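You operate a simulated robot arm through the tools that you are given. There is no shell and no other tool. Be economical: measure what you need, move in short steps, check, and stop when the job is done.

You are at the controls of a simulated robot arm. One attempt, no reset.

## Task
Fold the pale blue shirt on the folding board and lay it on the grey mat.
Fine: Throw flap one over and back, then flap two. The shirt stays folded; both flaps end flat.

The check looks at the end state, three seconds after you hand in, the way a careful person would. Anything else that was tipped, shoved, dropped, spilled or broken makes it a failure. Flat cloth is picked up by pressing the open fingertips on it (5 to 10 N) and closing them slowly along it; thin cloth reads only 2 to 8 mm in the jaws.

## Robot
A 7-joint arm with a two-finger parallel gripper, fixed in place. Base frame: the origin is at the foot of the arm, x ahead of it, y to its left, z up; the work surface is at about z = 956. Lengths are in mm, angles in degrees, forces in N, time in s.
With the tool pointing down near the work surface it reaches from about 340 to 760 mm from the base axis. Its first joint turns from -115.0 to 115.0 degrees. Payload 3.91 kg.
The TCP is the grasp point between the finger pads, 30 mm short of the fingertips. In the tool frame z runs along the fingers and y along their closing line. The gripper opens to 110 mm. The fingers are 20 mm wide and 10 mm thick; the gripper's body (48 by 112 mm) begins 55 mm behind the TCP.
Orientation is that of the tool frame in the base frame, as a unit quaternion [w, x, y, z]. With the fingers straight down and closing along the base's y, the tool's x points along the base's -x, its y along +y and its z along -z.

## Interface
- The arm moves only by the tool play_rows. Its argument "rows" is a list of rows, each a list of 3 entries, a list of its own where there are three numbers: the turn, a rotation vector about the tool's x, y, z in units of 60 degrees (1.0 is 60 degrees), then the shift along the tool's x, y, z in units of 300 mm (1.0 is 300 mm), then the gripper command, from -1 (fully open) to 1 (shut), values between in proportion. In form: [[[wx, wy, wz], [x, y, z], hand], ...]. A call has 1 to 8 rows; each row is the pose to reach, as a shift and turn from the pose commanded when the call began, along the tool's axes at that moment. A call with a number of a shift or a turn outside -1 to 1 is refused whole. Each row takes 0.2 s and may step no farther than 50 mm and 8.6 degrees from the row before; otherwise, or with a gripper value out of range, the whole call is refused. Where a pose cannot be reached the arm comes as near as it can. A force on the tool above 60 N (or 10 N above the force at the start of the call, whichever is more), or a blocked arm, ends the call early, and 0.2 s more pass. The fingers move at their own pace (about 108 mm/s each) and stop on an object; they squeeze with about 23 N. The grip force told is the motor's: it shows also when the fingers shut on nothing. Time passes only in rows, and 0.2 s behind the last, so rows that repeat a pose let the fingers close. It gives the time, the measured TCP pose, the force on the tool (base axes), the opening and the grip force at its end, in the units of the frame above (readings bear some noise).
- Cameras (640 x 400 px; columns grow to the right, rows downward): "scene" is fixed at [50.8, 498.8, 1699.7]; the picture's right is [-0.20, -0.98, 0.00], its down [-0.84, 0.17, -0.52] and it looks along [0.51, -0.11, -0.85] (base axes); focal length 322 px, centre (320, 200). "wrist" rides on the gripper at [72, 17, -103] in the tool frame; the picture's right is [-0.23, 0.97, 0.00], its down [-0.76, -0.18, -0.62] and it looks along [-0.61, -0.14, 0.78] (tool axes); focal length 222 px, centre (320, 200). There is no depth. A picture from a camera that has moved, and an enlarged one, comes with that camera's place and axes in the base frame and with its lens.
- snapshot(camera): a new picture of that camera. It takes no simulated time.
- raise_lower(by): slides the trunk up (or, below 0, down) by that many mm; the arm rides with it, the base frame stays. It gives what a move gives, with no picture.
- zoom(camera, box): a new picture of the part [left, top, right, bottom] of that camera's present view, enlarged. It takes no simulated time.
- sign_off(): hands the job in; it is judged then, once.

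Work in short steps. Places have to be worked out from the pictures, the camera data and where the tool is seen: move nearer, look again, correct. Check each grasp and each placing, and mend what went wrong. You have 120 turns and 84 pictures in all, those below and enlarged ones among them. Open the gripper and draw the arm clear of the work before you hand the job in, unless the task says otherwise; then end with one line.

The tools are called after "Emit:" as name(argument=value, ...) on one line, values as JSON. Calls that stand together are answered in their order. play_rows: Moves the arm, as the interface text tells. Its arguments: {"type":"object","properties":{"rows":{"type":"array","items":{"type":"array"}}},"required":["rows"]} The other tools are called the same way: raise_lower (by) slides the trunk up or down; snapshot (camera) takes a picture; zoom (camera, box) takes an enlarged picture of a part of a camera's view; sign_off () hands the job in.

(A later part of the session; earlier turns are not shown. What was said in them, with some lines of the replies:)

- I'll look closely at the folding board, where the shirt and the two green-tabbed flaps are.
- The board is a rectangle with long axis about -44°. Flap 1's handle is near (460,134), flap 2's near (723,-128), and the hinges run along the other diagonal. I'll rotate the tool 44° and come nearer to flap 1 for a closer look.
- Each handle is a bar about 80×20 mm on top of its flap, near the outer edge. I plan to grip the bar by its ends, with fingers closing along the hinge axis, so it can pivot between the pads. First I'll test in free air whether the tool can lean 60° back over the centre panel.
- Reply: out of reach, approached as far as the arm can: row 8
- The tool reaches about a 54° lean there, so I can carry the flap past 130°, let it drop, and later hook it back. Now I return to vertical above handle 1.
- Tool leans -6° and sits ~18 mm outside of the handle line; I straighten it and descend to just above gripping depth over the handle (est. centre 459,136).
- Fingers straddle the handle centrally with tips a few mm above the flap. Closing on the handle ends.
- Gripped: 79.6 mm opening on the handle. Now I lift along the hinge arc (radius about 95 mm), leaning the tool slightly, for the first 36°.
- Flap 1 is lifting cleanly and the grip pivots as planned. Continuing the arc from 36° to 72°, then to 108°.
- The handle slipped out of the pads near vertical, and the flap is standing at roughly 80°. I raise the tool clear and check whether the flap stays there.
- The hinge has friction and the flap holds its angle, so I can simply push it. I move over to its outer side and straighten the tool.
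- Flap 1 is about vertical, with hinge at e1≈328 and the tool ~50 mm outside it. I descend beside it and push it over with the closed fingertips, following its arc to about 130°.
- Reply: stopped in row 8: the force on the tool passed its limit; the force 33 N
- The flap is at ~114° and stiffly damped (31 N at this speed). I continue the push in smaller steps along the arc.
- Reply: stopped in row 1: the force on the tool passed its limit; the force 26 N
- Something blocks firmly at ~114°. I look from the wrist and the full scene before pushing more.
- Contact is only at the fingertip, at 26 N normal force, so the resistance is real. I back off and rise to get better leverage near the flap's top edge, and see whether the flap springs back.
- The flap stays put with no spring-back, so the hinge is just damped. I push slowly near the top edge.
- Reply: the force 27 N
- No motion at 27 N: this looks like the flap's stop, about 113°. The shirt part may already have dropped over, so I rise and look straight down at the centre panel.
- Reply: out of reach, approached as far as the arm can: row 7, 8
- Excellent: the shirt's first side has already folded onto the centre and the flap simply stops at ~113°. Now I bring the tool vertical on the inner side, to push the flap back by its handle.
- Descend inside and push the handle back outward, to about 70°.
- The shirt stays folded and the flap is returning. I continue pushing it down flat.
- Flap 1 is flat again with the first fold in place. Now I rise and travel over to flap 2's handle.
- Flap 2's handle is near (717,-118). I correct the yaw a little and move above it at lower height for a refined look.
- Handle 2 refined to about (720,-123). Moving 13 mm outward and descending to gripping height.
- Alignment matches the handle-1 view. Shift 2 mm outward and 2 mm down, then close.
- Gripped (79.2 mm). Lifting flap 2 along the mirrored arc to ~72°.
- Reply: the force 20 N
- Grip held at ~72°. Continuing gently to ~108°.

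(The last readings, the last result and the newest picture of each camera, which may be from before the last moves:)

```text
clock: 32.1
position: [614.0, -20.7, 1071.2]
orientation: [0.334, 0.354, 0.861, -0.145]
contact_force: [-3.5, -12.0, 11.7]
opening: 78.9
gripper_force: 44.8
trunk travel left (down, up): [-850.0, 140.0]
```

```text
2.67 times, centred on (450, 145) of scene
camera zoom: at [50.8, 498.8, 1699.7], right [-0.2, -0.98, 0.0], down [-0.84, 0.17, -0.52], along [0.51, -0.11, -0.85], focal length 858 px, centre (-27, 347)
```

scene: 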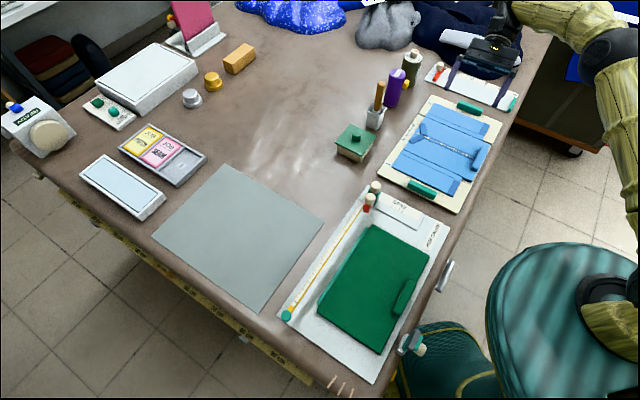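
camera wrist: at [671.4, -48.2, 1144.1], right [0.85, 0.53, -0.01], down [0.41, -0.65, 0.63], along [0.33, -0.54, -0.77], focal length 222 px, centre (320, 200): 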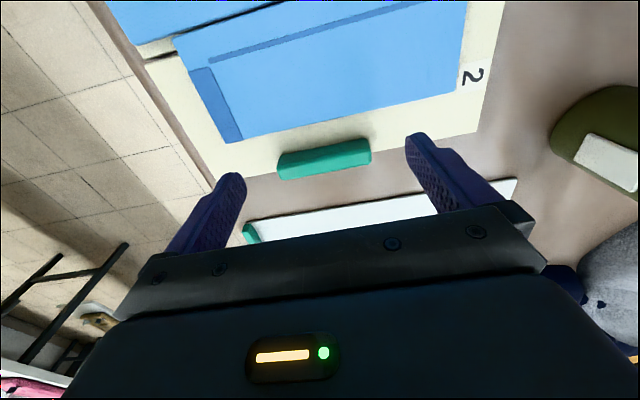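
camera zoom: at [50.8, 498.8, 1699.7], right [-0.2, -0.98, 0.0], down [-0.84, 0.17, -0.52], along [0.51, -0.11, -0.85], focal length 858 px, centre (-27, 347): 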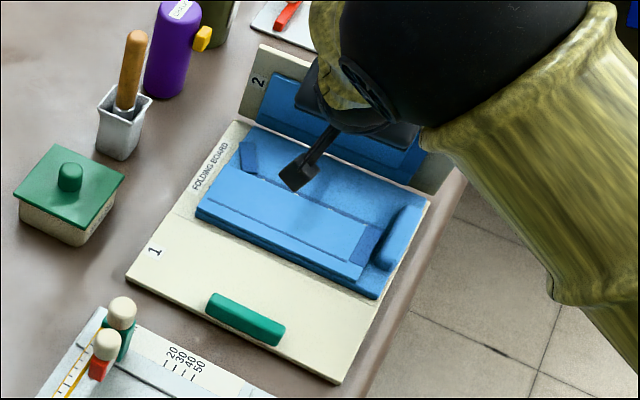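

Flap 2 is at ~105° and still gripped. A little further to reach its stop.

Emit:
play_rows(rows=[[[0, 0, 0], [0.013, 0, -0.004], 0.6], [[0, 0, 0], [0.026, 0, -0.008], 0.6], [[0, 0, 0], [0.039, 0, -0.01], 0.6], [[0, 0, 0], [0.052, 0, -0.012], 0.6], [[0, 0, 0], [0.064, 0, -0.013], 0.6], [[0, 0, 0], [0.07, 0, -0.014], 0.6]])

Emit:
zoom(camera="scene", box=[370, 70, 530, 220])

Emit:
snapshot(camera="wrist")

```text
clock: 33.5
position: [603.3, -4.7, 1060.8]
orientation: [0.335, 0.353, 0.862, -0.143]
contact_force: [0.3, 0.6, -0.3]
opening: 22.4
gripper_force: 0.0
trunk travel left (down, up): [-850.0, 140.0]
```

```text
2.67 times, centred on (450, 145) of scene
camera zoom: at [50.8, 498.8, 1699.7], right [-0.2, -0.98, 0.0], down [-0.84, 0.17, -0.52], along [0.51, -0.11, -0.85], focal length 858 px, centre (-27, 347)
```

zoom: 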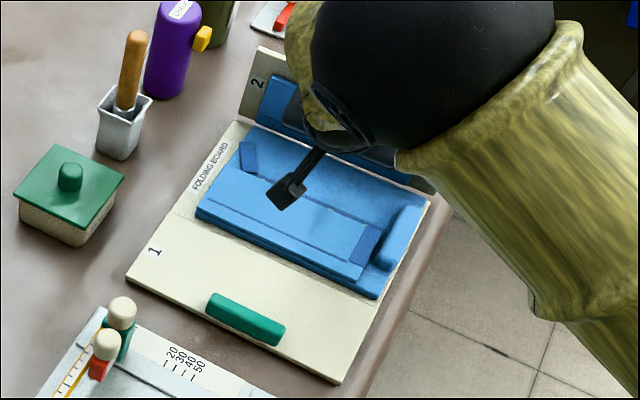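

```text
41 pictures are left
camera wrist: at [528.5, 93.6, 1088.2], right [0.81, 0.57, 0.14], down [-0.02, -0.21, 0.98], along [0.59, -0.79, -0.16], focal length 222 px, centre (320, 200)
```

wrist: 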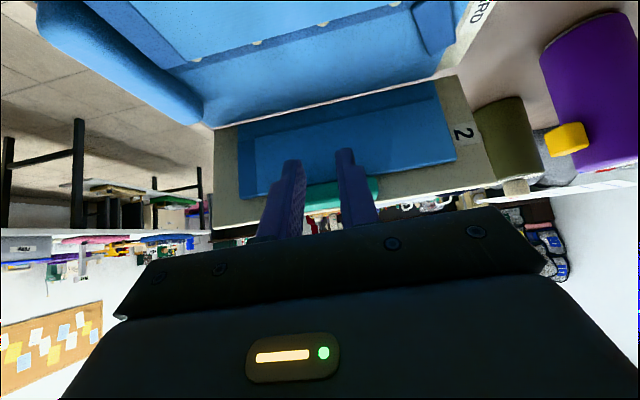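

The handle slipped out near the end; flap 2 stands at ~103° with the shirt not yet thrown over. I back out, rise, cross over to its outer side, and will finish by pushing.

Emit:
play_rows(rows=[[[0, 0, 0], [0.074, 0, -0.067], 0.6], [[0, 0, 0], [-0.013, 0, -0.189], 1], [[0, 0, 0], [-0.113, 0, -0.301], 1], [[0, 0.14, 0], [-0.198, 0, -0.27], 1], [[0, 0.28, 0], [-0.295, 0, -0.228], 1], [[0, 0.42, 0], [-0.382, 0, -0.15], 1], [[0, 0.56, 0], [-0.468, 0, -0.072], 1], [[0, 0.7, 0], [-0.567, 0, 0.018], 1]])

Emit:
zoom(camera="scene", box=[370, 50, 530, 200])

Emit:
snapshot(camera="wrist")

```text
clock: 35.3
position: [698.3, -99.0, 1168.1]
orientation: [0.0, 0.382, 0.924, -0.007]
contact_force: [0.2, 0.0, -0.5]
opening: 0.0
gripper_force: 22.8
trunk travel left (down, up): [-850.0, 140.0]
```

```text
2.67 times, centred on (450, 125) of scene
camera zoom: at [50.8, 498.8, 1699.7], right [-0.2, -0.98, 0.0], down [-0.84, 0.17, -0.52], along [0.51, -0.11, -0.85], focal length 858 px, centre (-27, 400)
```

zoom: 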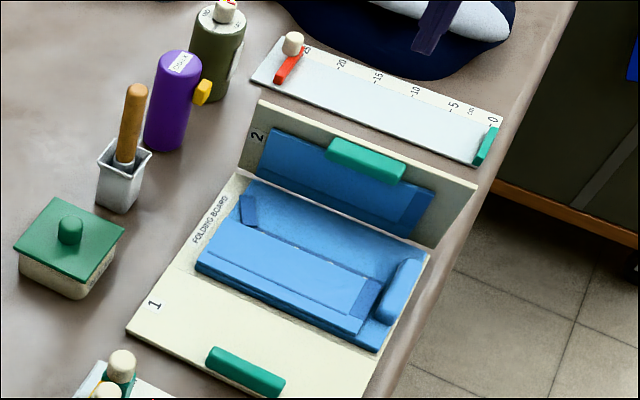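

```text
39 pictures are left
camera wrist: at [659.4, -33.8, 1272.9], right [0.85, 0.53, -0.01], down [0.42, -0.66, 0.63], along [0.33, -0.54, -0.78], focal length 222 px, centre (320, 200)
```

wrist: 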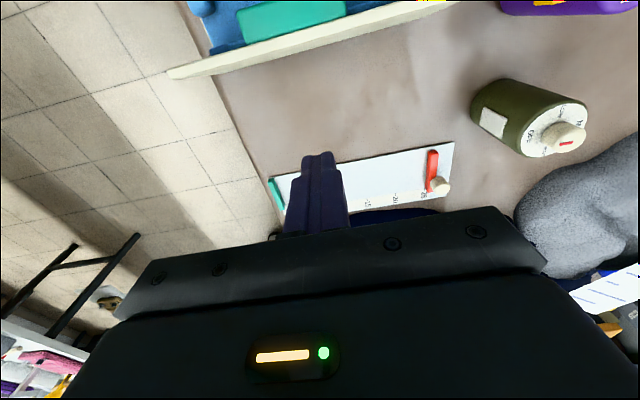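

Flap 2 is about vertical with its top at e1≈499 and the tool ~60 mm outside. Descend and push it inward to its stop.

Emit:
play_rows(rows=[[[0, 0, 0], [0, 0, 0.15], 1], [[0, 0, 0], [0, 0, 0.305], 1], [[0, 0, 0], [0.1, 0, 0.305], 1], [[0, 0, 0], [0.16, 0, 0.305], 1], [[0, 0, 0], [0.19, 0, 0.305], 1], [[0, 0, 0], [0.22, 0, 0.305], 1], [[0, 0, 0], [0.25, 0, 0.307], 1], [[0, 0, 0], [0.28, 0, 0.31], 1]])

Emit:
zoom(camera="scene", box=[370, 50, 530, 200])

```text
clock: 37.1
position: [640.9, -46.0, 1078.6]
orientation: [0.009, 0.383, 0.924, -0.008]
contact_force: [22.2, -25.8, 13.1]
opening: 0.0
gripper_force: 23.6
trunk travel left (down, up): [-850.0, 140.0]
```

```text
2.67 times, centred on (450, 125) of scene
camera zoom: at [50.8, 498.8, 1699.7], right [-0.2, -0.98, 0.0], down [-0.84, 0.17, -0.52], along [0.51, -0.11, -0.85], focal length 858 px, centre (-27, 400)
```

zoom: 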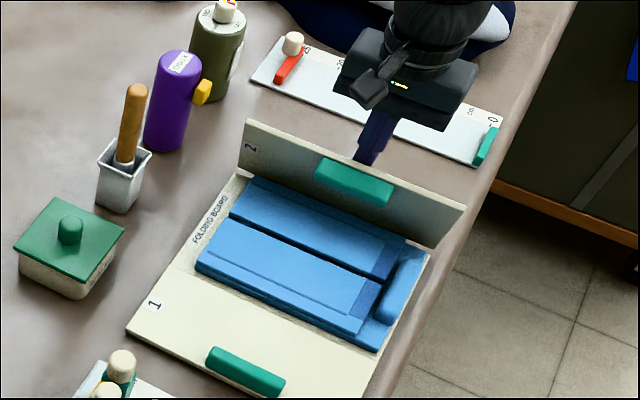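

Second side is thrown over and folded. Now I back off, hop over to the inner side, and descend there.

Emit:
play_rows(rows=[[[0, 0, 0], [-0.07, 0, -0.1], 1], [[0, 0, 0], [-0.07, 0, -0.25], 1], [[0, 0, 0], [0.0, 0, -0.32], 1], [[0, 0, 0], [0.13, 0, -0.32], 1], [[0, 0, 0], [0.27, 0, -0.32], 1], [[0, 0, 0], [0.27, 0, -0.17], 1], [[0, 0, 0], [0.27, 0, -0.02], 1], [[0, 0, 0], [0.27, 0, 0.04], 1]])

Emit:
zoom(camera="scene", box=[370, 50, 530, 200])

```text
clock: 38.9
position: [576.7, 20.3, 1063.7]
orientation: [0.002, 0.382, 0.924, -0.008]
contact_force: [0.5, 0.8, -0.8]
opening: 0.0
gripper_force: 23.4
trunk travel left (down, up): [-850.0, 140.0]
```

```text
2.67 times, centred on (450, 125) of scene
camera zoom: at [50.8, 498.8, 1699.7], right [-0.2, -0.98, 0.0], down [-0.84, 0.17, -0.52], along [0.51, -0.11, -0.85], focal length 858 px, centre (-27, 400)
```

zoom: 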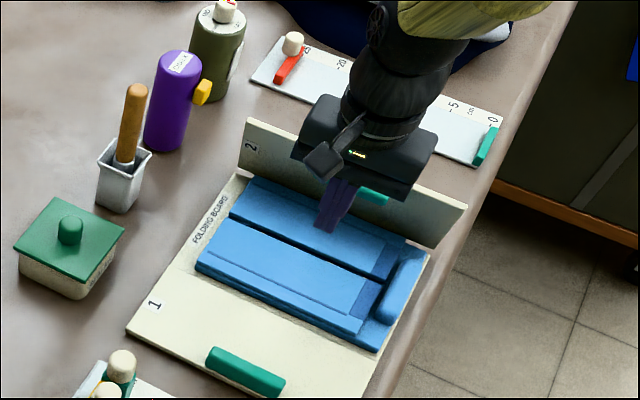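

Push the handle outward from inside, to about 70°.

Emit:
play_rows(rows=[[[0, 0, 0], [-0.107, 0, 0], 1], [[0, 0, 0], [-0.15, 0, 0], 1], [[0, 0, 0], [-0.19, 0, -0.02], 1], [[0, 0, 0], [-0.23, 0, -0.035], 1], [[0, 0, 0], [-0.267, 0, -0.043], 1], [[0, 0, 0], [-0.303, 0, -0.043], 1], [[0, 0, 0], [-0.34, 0, -0.043], 1], [[0, 0, 0], [-0.37, 0, -0.043], 1]])

Emit:
zoom(camera="scene", box=[370, 50, 530, 200])

```text
clock: 40.7
position: [658.7, -60.8, 1078.6]
orientation: [0.003, 0.381, 0.924, -0.008]
contact_force: [-0.2, -0.5, -1.3]
opening: 0.4
gripper_force: 23.6
trunk travel left (down, up): [-850.0, 140.0]
```

```text
2.67 times, centred on (450, 125) of scene
camera zoom: at [50.8, 498.8, 1699.7], right [-0.2, -0.98, 0.0], down [-0.84, 0.17, -0.52], along [0.51, -0.11, -0.85], focal length 858 px, centre (-27, 400)
```

zoom: 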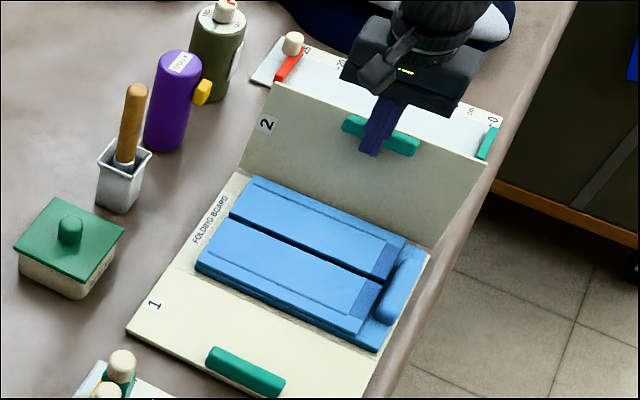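

Fold holds; push the flap down flat.

Emit:
play_rows(rows=[[[0, 0, 0], [-0.053, 0, 0], 1], [[0, 0, 0], [-0.103, 0, 0.01], 1], [[0, 0, 0], [-0.153, 0, 0.035], 1], [[0, 0, 0], [-0.193, 0, 0.06], 1], [[0, 0, 0], [-0.22, 0, 0.095], 1], [[0, 0, 0], [-0.247, 0, 0.135], 1], [[0, 0, 0], [-0.263, 0, 0.175], 1], [[0, 0, 0], [-0.277, 0, 0.205], 1]])

Emit:
zoom(camera="scene", box=[370, 70, 530, 220])

```text
clock: 42.5
position: [715.3, -119.6, 1017.9]
orientation: [0.004, 0.383, 0.924, -0.008]
contact_force: [0.3, 0.6, -0.1]
opening: 0.1
gripper_force: 23.0
trunk travel left (down, up): [-850.0, 140.0]
```

```text
2.67 times, centred on (450, 145) of scene
camera zoom: at [50.8, 498.8, 1699.7], right [-0.2, -0.98, 0.0], down [-0.84, 0.17, -0.52], along [0.51, -0.11, -0.85], focal length 858 px, centre (-27, 347)
```

zoom: 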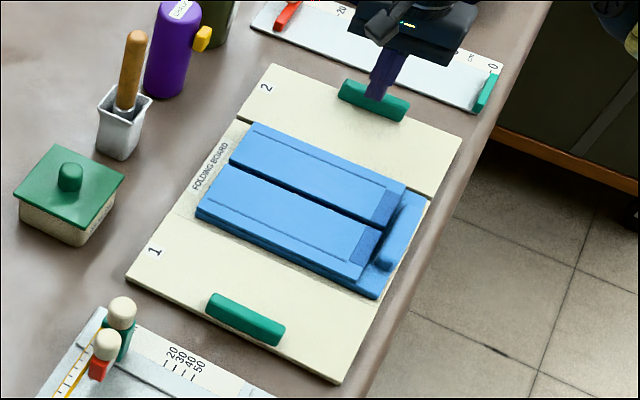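

Flap 2 may be a hair short of flat; I press down a few more mm.

Emit:
play_rows(rows=[[[0, 0, 0], [-0.01, 0, 0.01], 1], [[0, 0, 0], [-0.01, 0, 0.02], 1], [[0, 0, 0], [-0.01, 0, 0.025], 1]])

Emit:
zoom(camera="scene", box=[390, 70, 510, 180])

```text
clock: 43.3
position: [718.4, -120.8, 1013.6]
orientation: [0.006, 0.382, 0.924, -0.007]
contact_force: [4.6, -0.9, 14.4]
opening: 0.0
gripper_force: 22.5
trunk travel left (down, up): [-850.0, 140.0]
```

```text
3.64 times, centred on (450, 125) of scene
camera zoom: at [50.8, 498.8, 1699.7], right [-0.2, -0.98, 0.0], down [-0.84, 0.17, -0.52], along [0.51, -0.11, -0.85], focal length 1170 px, centre (-153, 473)
```

zoom: 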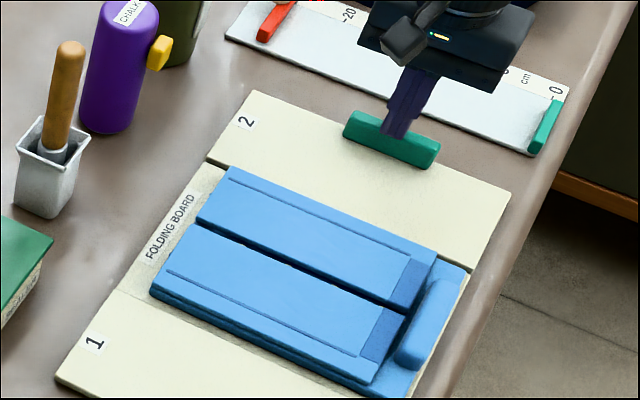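

Flap 2 is flat (14 N at handle-top height). Now I go over the raised roll at the shirt's hem end, about (519,-61), a likely grasp spot, and look closely.

Emit:
play_rows(rows=[[[0, 0, 0], [0, 0, -0.15], 1], [[0, 0, 0], [0, 0, -0.28], 1], [[0, 0, 0], [0.122, -0.065, -0.28], 0], [[0, 0, 0], [0.244, -0.131, -0.28], -0.5], [[0, 0, 0], [0.366, -0.196, -0.28], -0.5], [[0, 0, 0], [0.488, -0.261, -0.28], -0.5], [[0, 0, 0], [0.61, -0.327, -0.28], -0.5]])

Emit:
snapshot(camera="wrist")

Emit:
zoom(camera="scene", box=[390, 110, 510, 220])

```text
clock: 44.9
position: [517.0, -60.2, 1093.8]
orientation: [0.004, 0.382, 0.924, -0.007]
contact_force: [-0.4, 0.8, -0.8]
opening: 82.4
gripper_force: 0.0
trunk travel left (down, up): [-850.0, 140.0]
```

```text
33 pictures are left
camera wrist: at [477.2, 4.0, 1197.1], right [0.85, 0.53, -0.01], down [0.41, -0.65, 0.64], along [0.33, -0.54, -0.77], focal length 222 px, centre (320, 200)
```

wrist: 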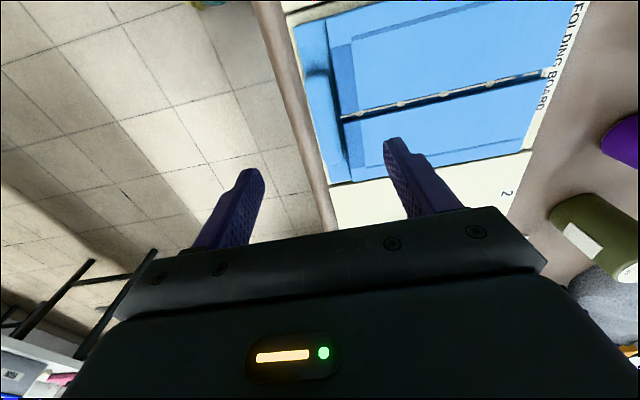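

```text
3.64 times, centred on (450, 165) of scene
camera zoom: at [50.8, 498.8, 1699.7], right [-0.2, -0.98, 0.0], down [-0.84, 0.17, -0.52], along [0.51, -0.11, -0.85], focal length 1170 px, centre (-153, 327)
```

zoom: 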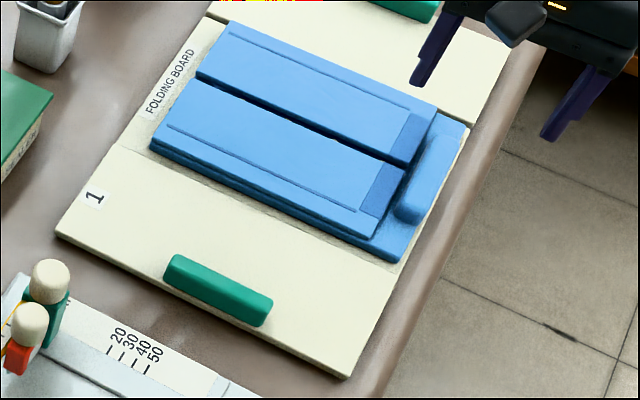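

Emit:
zoom(camera="wrist", box=[260, 0, 480, 200])

```text
2.00 times, centred on (370, 100) of wrist
camera zoom: at [477.2, 4.0, 1197.1], right [0.85, 0.53, -0.01], down [0.41, -0.65, 0.64], along [0.33, -0.54, -0.77], focal length 444 px, centre (220, 400)
```

zoom: 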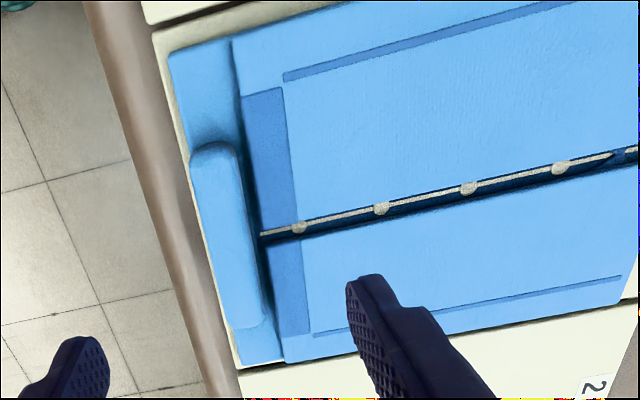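

The roll is a bar ~20 mm wide and 82 mm long, centred near (518,-57), and my fingers straddle it. I descend to just above the folded panels with a 60 mm opening.

Emit:
play_rows(rows=[[[0, 0, 0], [0, 0.01, 0.08], -0.1], [[0, 0, 0], [0, 0.01, 0.16], -0.1], [[0, 0, 0], [0, 0.01, 0.22], -0.1], [[0, 0, 0], [0, 0.01, 0.25], -0.1]])

Emit:
zoom(camera="wrist", box=[180, 60, 500, 240])

Emit:
zoom(camera="scene", box=[420, 110, 510, 180])

```text
clock: 45.9
position: [521.9, -60.3, 1018.1]
orientation: [0.003, 0.382, 0.924, -0.008]
contact_force: [-0.8, -0.4, 0.7]
opening: 60.7
gripper_force: 0.1
trunk travel left (down, up): [-850.0, 140.0]
```

```text
2.00 times, centred on (340, 150) of wrist
camera zoom: at [482.2, 5.2, 1121.6], right [0.85, 0.53, -0.01], down [0.41, -0.65, 0.63], along [0.33, -0.54, -0.77], focal length 444 px, centre (280, 300)
```

zoom: 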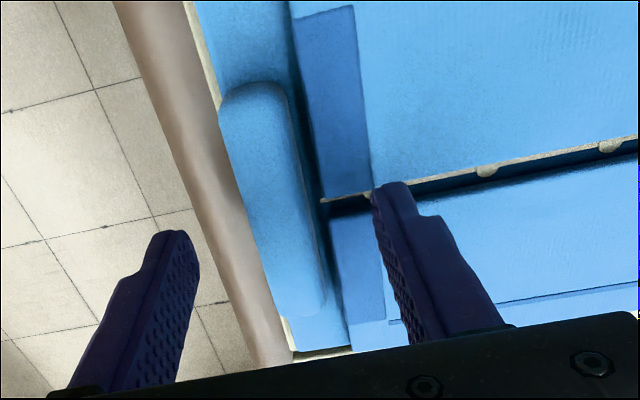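

```text
5.71 times, centred on (465, 145) of scene
camera zoom: at [50.8, 498.8, 1699.7], right [-0.2, -0.98, 0.0], down [-0.84, 0.17, -0.52], along [0.51, -0.11, -0.85], focal length 1839 px, centre (-509, 514)
```

zoom: 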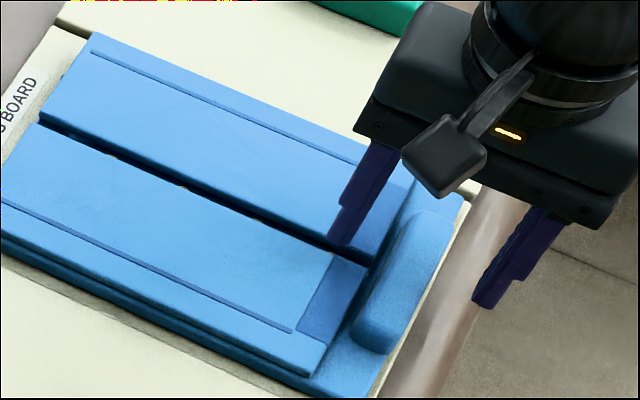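

Well centred. Lower 4 mm more and close slowly on the roll.

Emit:
play_rows(rows=[[[0, 0, 0], [0, -0.005, 0.007], -0.1], [[0, 0, 0], [0, -0.005, 0.014], -0.1], [[0, 0, 0], [0, -0.005, 0.014], 0.2], [[0, 0, 0], [0, -0.005, 0.014], 0.4], [[0, 0, 0], [0, -0.005, 0.014], 0.6], [[0, 0, 0], [0, -0.005, 0.014], 0.8], [[0, 0, 0], [0, -0.005, 0.014], 1], [[0, 0, 0], [0, -0.005, 0.014], 1]])

Emit:
zoom(camera="wrist", box=[180, 60, 500, 240])

```text
clock: 47.7
position: [520.4, -60.2, 1014.2]
orientation: [0.003, 0.382, 0.924, -0.008]
contact_force: [0.6, 1.2, 0.9]
opening: 21.6
gripper_force: 23.3
trunk travel left (down, up): [-850.0, 140.0]
```

```text
2.00 times, centred on (340, 150) of wrist
camera zoom: at [481.0, 4.0, 1118.2], right [0.85, 0.53, -0.01], down [0.41, -0.65, 0.63], along [0.33, -0.54, -0.77], focal length 444 px, centre (280, 300)
```

zoom: 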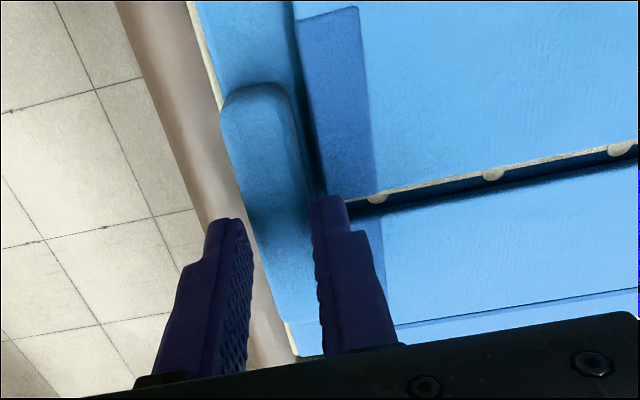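

Gripped the roll at 21.6 mm. Lift slowly by 45 mm and look.

Emit:
play_rows(rows=[[[0, 0, 0], [0, 0, -0.03], 1], [[0, 0, 0], [0, 0, -0.06], 1], [[0, 0, 0], [0, 0, -0.1], 1], [[0, 0, 0], [0, 0, -0.15], 1]])

Emit:
snapshot(camera="scene")

Emit:
zoom(camera="scene", box=[380, 80, 520, 200])

```text
clock: 48.7
position: [519.4, -59.6, 1057.6]
orientation: [0.003, 0.382, 0.924, -0.008]
contact_force: [0.3, 0.3, -2.1]
opening: 21.7
gripper_force: 22.9
trunk travel left (down, up): [-850.0, 140.0]
```

```text
27 pictures are left
```

scene: 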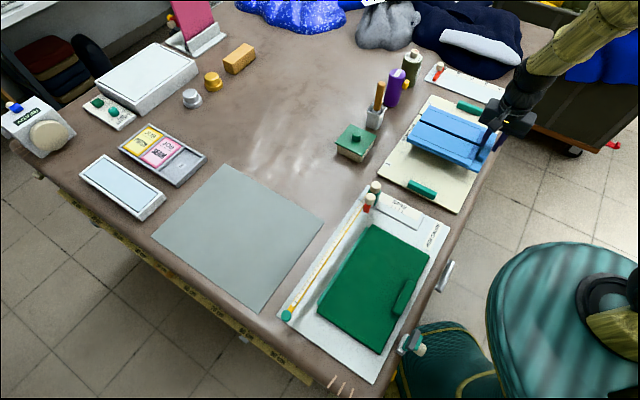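

```text
3.33 times, centred on (450, 140) of scene
camera zoom: at [50.8, 498.8, 1699.7], right [-0.2, -0.98, 0.0], down [-0.84, 0.17, -0.52], along [0.51, -0.11, -0.85], focal length 1073 px, centre (-113, 400)
```

zoom: 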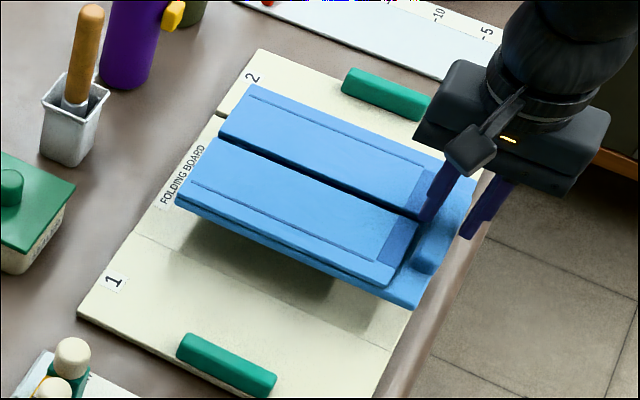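

The shirt lifts as one stiff slab, level in the grip. Raise it to clear all items.

Emit:
play_rows(rows=[[[0, 0, 0], [0, 0, -0.07], 1], [[0, 0, 0], [0, 0, -0.17], 1], [[0, 0, 0], [0, 0, -0.28], 1], [[0, 0, 0], [0, 0, -0.38], 1], [[0, 0, 0], [0, 0, -0.44], 1], [[0, 0, 0], [0, 0, -0.47], 1]])

Emit:
zoom(camera="scene", box=[340, 40, 540, 240])

```text
clock: 50.1
position: [520.0, -58.1, 1201.4]
orientation: [0.003, 0.382, 0.924, -0.008]
contact_force: [-0.2, 0.3, -1.7]
opening: 21.5
gripper_force: 23.1
trunk travel left (down, up): [-850.0, 140.0]
```

```text
2.00 times, centred on (440, 140) of scene
camera zoom: at [50.8, 498.8, 1699.7], right [-0.2, -0.98, 0.0], down [-0.84, 0.17, -0.52], along [0.51, -0.11, -0.85], focal length 644 px, centre (80, 320)
```

zoom: 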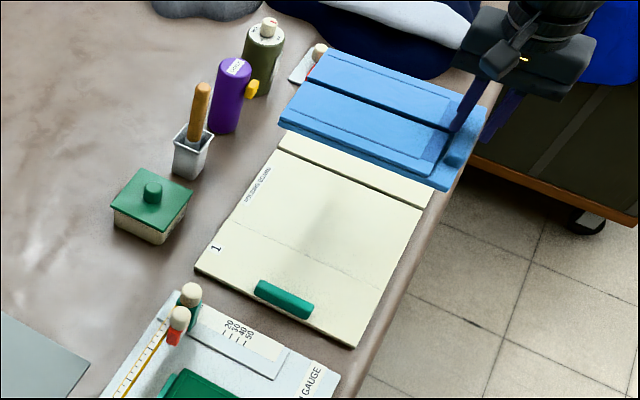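

Shirt is secure and level. Now carry it toward the mat in smooth steps (first third).

Emit:
play_rows(rows=[[[0, 0, 0], [0.04, 0.027, 0], 1], [[0, 0, 0], [0.11, 0.073, 0], 1], [[0, 0, 0], [0.2, 0.132, 0], 1], [[0, 0, 0], [0.29, 0.192, 0], 1], [[0, 0, 0], [0.38, 0.251, 0], 1], [[0, 0, 0], [0.47, 0.311, 0], 1], [[0, 0, 0], [0.55, 0.364, 0], 1], [[0, 0, 0], [0.6, 0.397, 0], 1]])

Emit:
snapshot(camera="scene")

```text
clock: 51.9
position: [475.5, 155.0, 1196.8]
orientation: [0.003, 0.382, 0.924, -0.008]
contact_force: [-0.1, 0.7, -1.2]
opening: 21.7
gripper_force: 23.5
trunk travel left (down, up): [-850.0, 140.0]
```

```text
24 pictures are left
```

scene: 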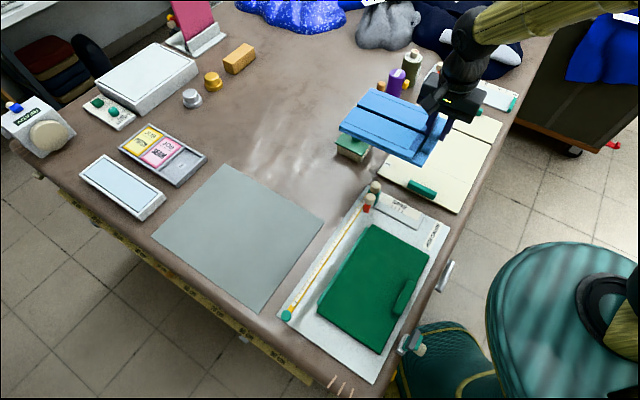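

Good and stable; continue.

Emit:
play_rows(rows=[[[0, 0, 0], [0.04, 0.027, 0], 1], [[0, 0, 0], [0.11, 0.073, 0], 1], [[0, 0, 0], [0.2, 0.132, 0], 1], [[0, 0, 0], [0.29, 0.192, 0], 1], [[0, 0, 0], [0.38, 0.251, 0], 1], [[0, 0, 0], [0.46, 0.303, 0], 1], [[0, 0, 0], [0.53, 0.35, 0], 1], [[0, 0, 0], [0.573, 0.378, 0], 1]])

Emit:
play_rows(rows=[[[0, 0, 0], [0.04, 0.027, 0], 1], [[0, 0, 0], [0.11, 0.073, 0], 1], [[0, 0, 0], [0.2, 0.132, 0], 1], [[0, 0, 0], [0.29, 0.192, 0], 1], [[0, 0, 0], [0.38, 0.251, 0], 1], [[0, 0, 0], [0.46, 0.303, 0], 1], [[0, 0, 0], [0.53, 0.35, 0], 1], [[0, 0, 0], [0.573, 0.378, 0], 1]])

Emit:
snapshot(camera="scene")

```text
clock: 53.7
position: [434.9, 357.0, 1192.9]
orientation: [0.004, 0.382, 0.924, -0.008]
contact_force: [0.1, -0.4, -1.6]
opening: 21.5
gripper_force: 23.7
trunk travel left (down, up): [-850.0, 140.0]
```

```text
clock: 55.5
position: [393.7, 557.4, 1191.2]
orientation: [0.004, 0.382, 0.924, -0.008]
contact_force: [0.1, -0.4, -2.1]
opening: 21.4
gripper_force: 23.2
trunk travel left (down, up): [-850.0, 140.0]
```

```text
23 pictures are left
```

scene: 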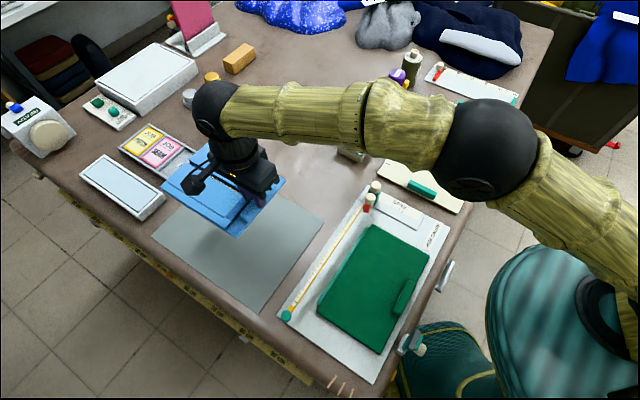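

Over the mat. Lower to about 25 mm above it and check placement.

Emit:
play_rows(rows=[[[0, 0, 0], [0, 0, 0.05], 1], [[0, 0, 0], [0, 0, 0.13], 1], [[0, 0, 0], [0, 0, 0.22], 1], [[0, 0, 0], [0, 0, 0.31], 1], [[0, 0, 0], [0, 0, 0.4], 1], [[0, 0, 0], [0, 0, 0.47], 1], [[0, 0, 0], [0, 0, 0.51], 1], [[0, 0, 0], [0, 0, 0.53], 1]])

Emit:
zoom(camera="scene", box=[130, 130, 350, 330])

```text
clock: 57.3
position: [392.0, 554.6, 1031.1]
orientation: [0.004, 0.381, 0.924, -0.008]
contact_force: [-1.2, 0.8, -1.3]
opening: 21.2
gripper_force: 22.8
trunk travel left (down, up): [-850.0, 140.0]
```

```text
2.00 times, centred on (240, 230) of scene
camera zoom: at [50.8, 498.8, 1699.7], right [-0.2, -0.98, 0.0], down [-0.84, 0.17, -0.52], along [0.51, -0.11, -0.85], focal length 644 px, centre (480, 140)
```

zoom: 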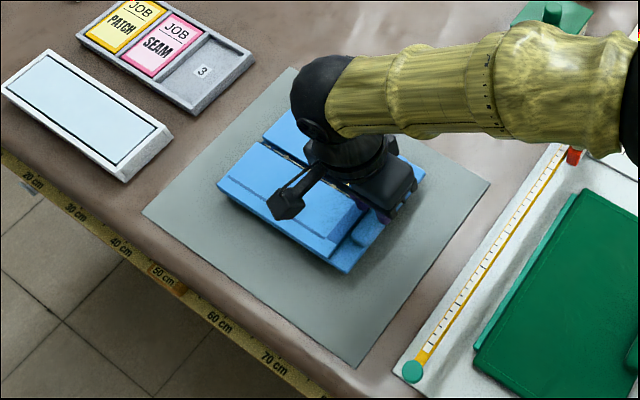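

Placement is nearly centred, needing ~12 mm toward me. Shift and lower gently till touch.

Emit:
play_rows(rows=[[[0, 0, 0], [0.033, -0.023, 0.02], 1], [[0, 0, 0], [0.033, -0.023, 0.045], 1], [[0, 0, 0], [0.033, -0.023, 0.06], 1], [[0, 0, 0], [0.033, -0.023, 0.07], 1], [[0, 0, 0], [0.033, -0.023, 0.075], 1]])

Emit:
zoom(camera="scene", box=[190, 160, 300, 260])

```text
clock: 58.5
position: [380.4, 556.7, 1010.8]
orientation: [0.004, 0.382, 0.924, -0.006]
contact_force: [-1.4, 1.0, 10.5]
opening: 0.0
gripper_force: 23.2
trunk travel left (down, up): [-850.0, 140.0]
```

```text
4.00 times, centred on (245, 210) of scene
camera zoom: at [50.8, 498.8, 1699.7], right [-0.2, -0.98, 0.0], down [-0.84, 0.17, -0.52], along [0.51, -0.11, -0.85], focal length 1287 px, centre (620, 160)
```

zoom: 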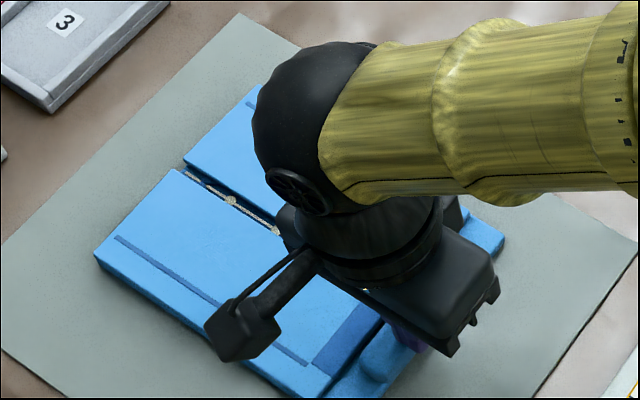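

The shirt has touched down and the fingers slid off the roll. I lift straight up and inspect.

Emit:
play_rows(rows=[[[0, 0, 0], [0, 0, -0.05], 1], [[0, 0, 0], [0, 0, -0.15], 0.6], [[0, 0, 0], [0, 0, -0.3], 0], [[0, 0, 0], [0, 0, -0.45], -0.5], [[0, 0, 0], [0, 0, -0.6], -1]])

Emit:
zoom(camera="scene", box=[130, 130, 350, 330])

Emit:
snapshot(camera="wrist")

```text
clock: 59.7
position: [382.1, 557.2, 1188.3]
orientation: [0.004, 0.382, 0.924, -0.008]
contact_force: [0.0, 0.5, -0.1]
opening: 109.9
gripper_force: 0.0
trunk travel left (down, up): [-850.0, 140.0]
```

```text
2.00 times, centred on (240, 230) of scene
camera zoom: at [50.8, 498.8, 1699.7], right [-0.2, -0.98, 0.0], down [-0.84, 0.17, -0.52], along [0.51, -0.11, -0.85], focal length 644 px, centre (480, 140)
```

zoom: 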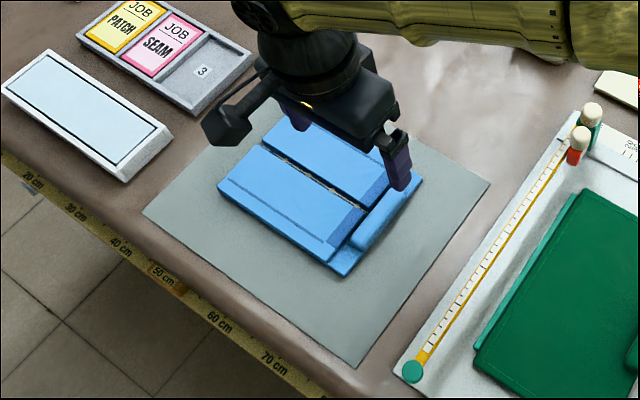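

```text
19 pictures are left
camera wrist: at [342.2, 623.5, 1291.9], right [0.85, 0.53, -0.01], down [0.41, -0.65, 0.64], along [0.33, -0.54, -0.77], focal length 222 px, centre (320, 200)
```

wrist: 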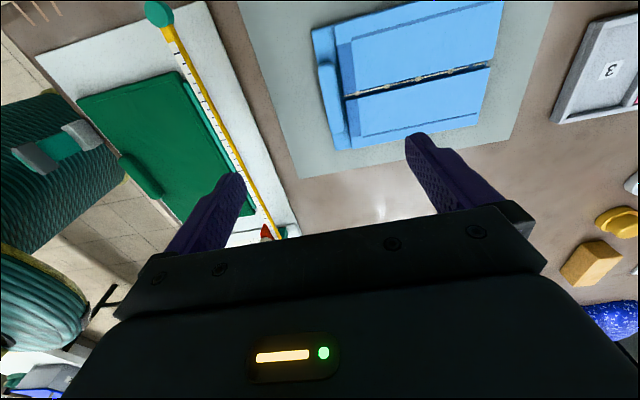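

The folded shirt lies flat inside the mat. I draw the arm back toward the middle and verify the board's flaps.

Emit:
play_rows(rows=[[[0, 0, 0], [-0.08, -0.06, -0.05], -1], [[0, 0, 0], [-0.2, -0.13, -0.1], -1], [[0, 0, 0], [-0.32, -0.2, -0.1], -1], [[0, 0, 0], [-0.44, -0.28, -0.1], -1], [[0, 0, 0], [-0.56, -0.36, -0.1], -1], [[0, 0, 0], [-0.68, -0.44, -0.1], -1], [[0, 0, 0], [-0.8, -0.52, -0.1], -1]])

Emit:
snapshot(camera="scene")

Emit:
zoom(camera="scene", box=[370, 70, 530, 220])

Emit:
zoom(camera="scene", box=[180, 150, 310, 270])

```text
clock: 61.3
position: [441.7, 277.5, 1222.7]
orientation: [0.003, 0.382, 0.924, -0.008]
contact_force: [0.1, 0.0, -0.2]
opening: 109.9
gripper_force: 0.1
trunk travel left (down, up): [-850.0, 140.0]
```

```text
18 pictures are left
```

scene: 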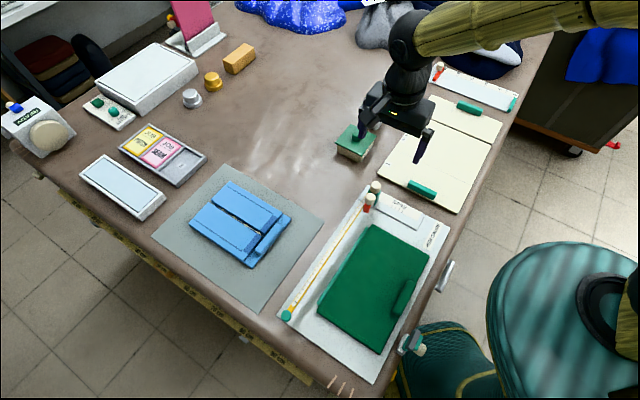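

```text
2.67 times, centred on (450, 145) of scene
camera zoom: at [50.8, 498.8, 1699.7], right [-0.2, -0.98, 0.0], down [-0.84, 0.17, -0.52], along [0.51, -0.11, -0.85], focal length 858 px, centre (-27, 347)
```

zoom: 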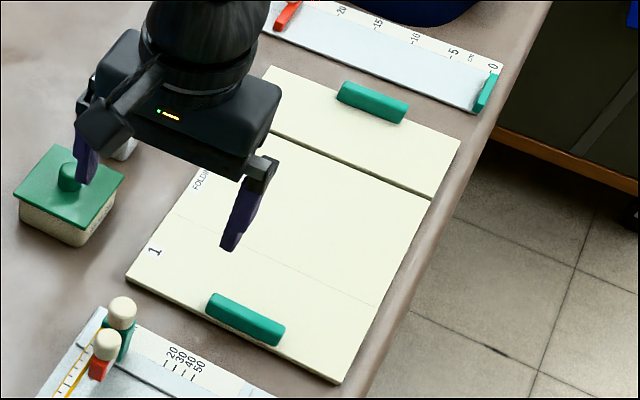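

```text
3.33 times, centred on (245, 210) of scene
camera zoom: at [50.8, 498.8, 1699.7], right [-0.2, -0.98, 0.0], down [-0.84, 0.17, -0.52], along [0.51, -0.11, -0.85], focal length 1073 px, centre (570, 167)
```

zoom: 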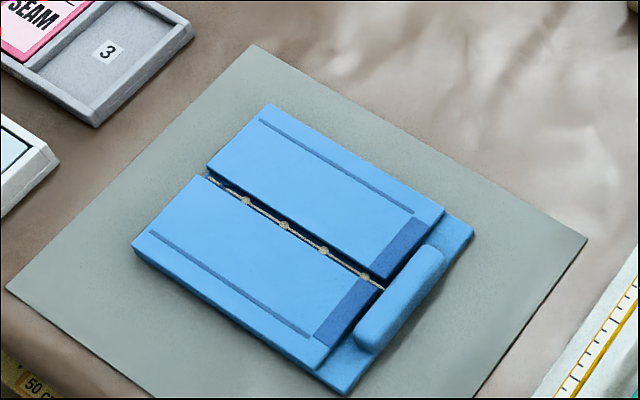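

The shirt is folded and flat within the mat. Both flaps lie at their original flat positions, nothing else has moved, and the gripper is open and clear. Handing in.

Emit:
sign_off()

```text
The job is handed in.
```

I folded the shirt on the board, flap one then flap two, and laid it on the grey mat; both flaps are back flat, and nothing else looked disturbed in the final pictures.
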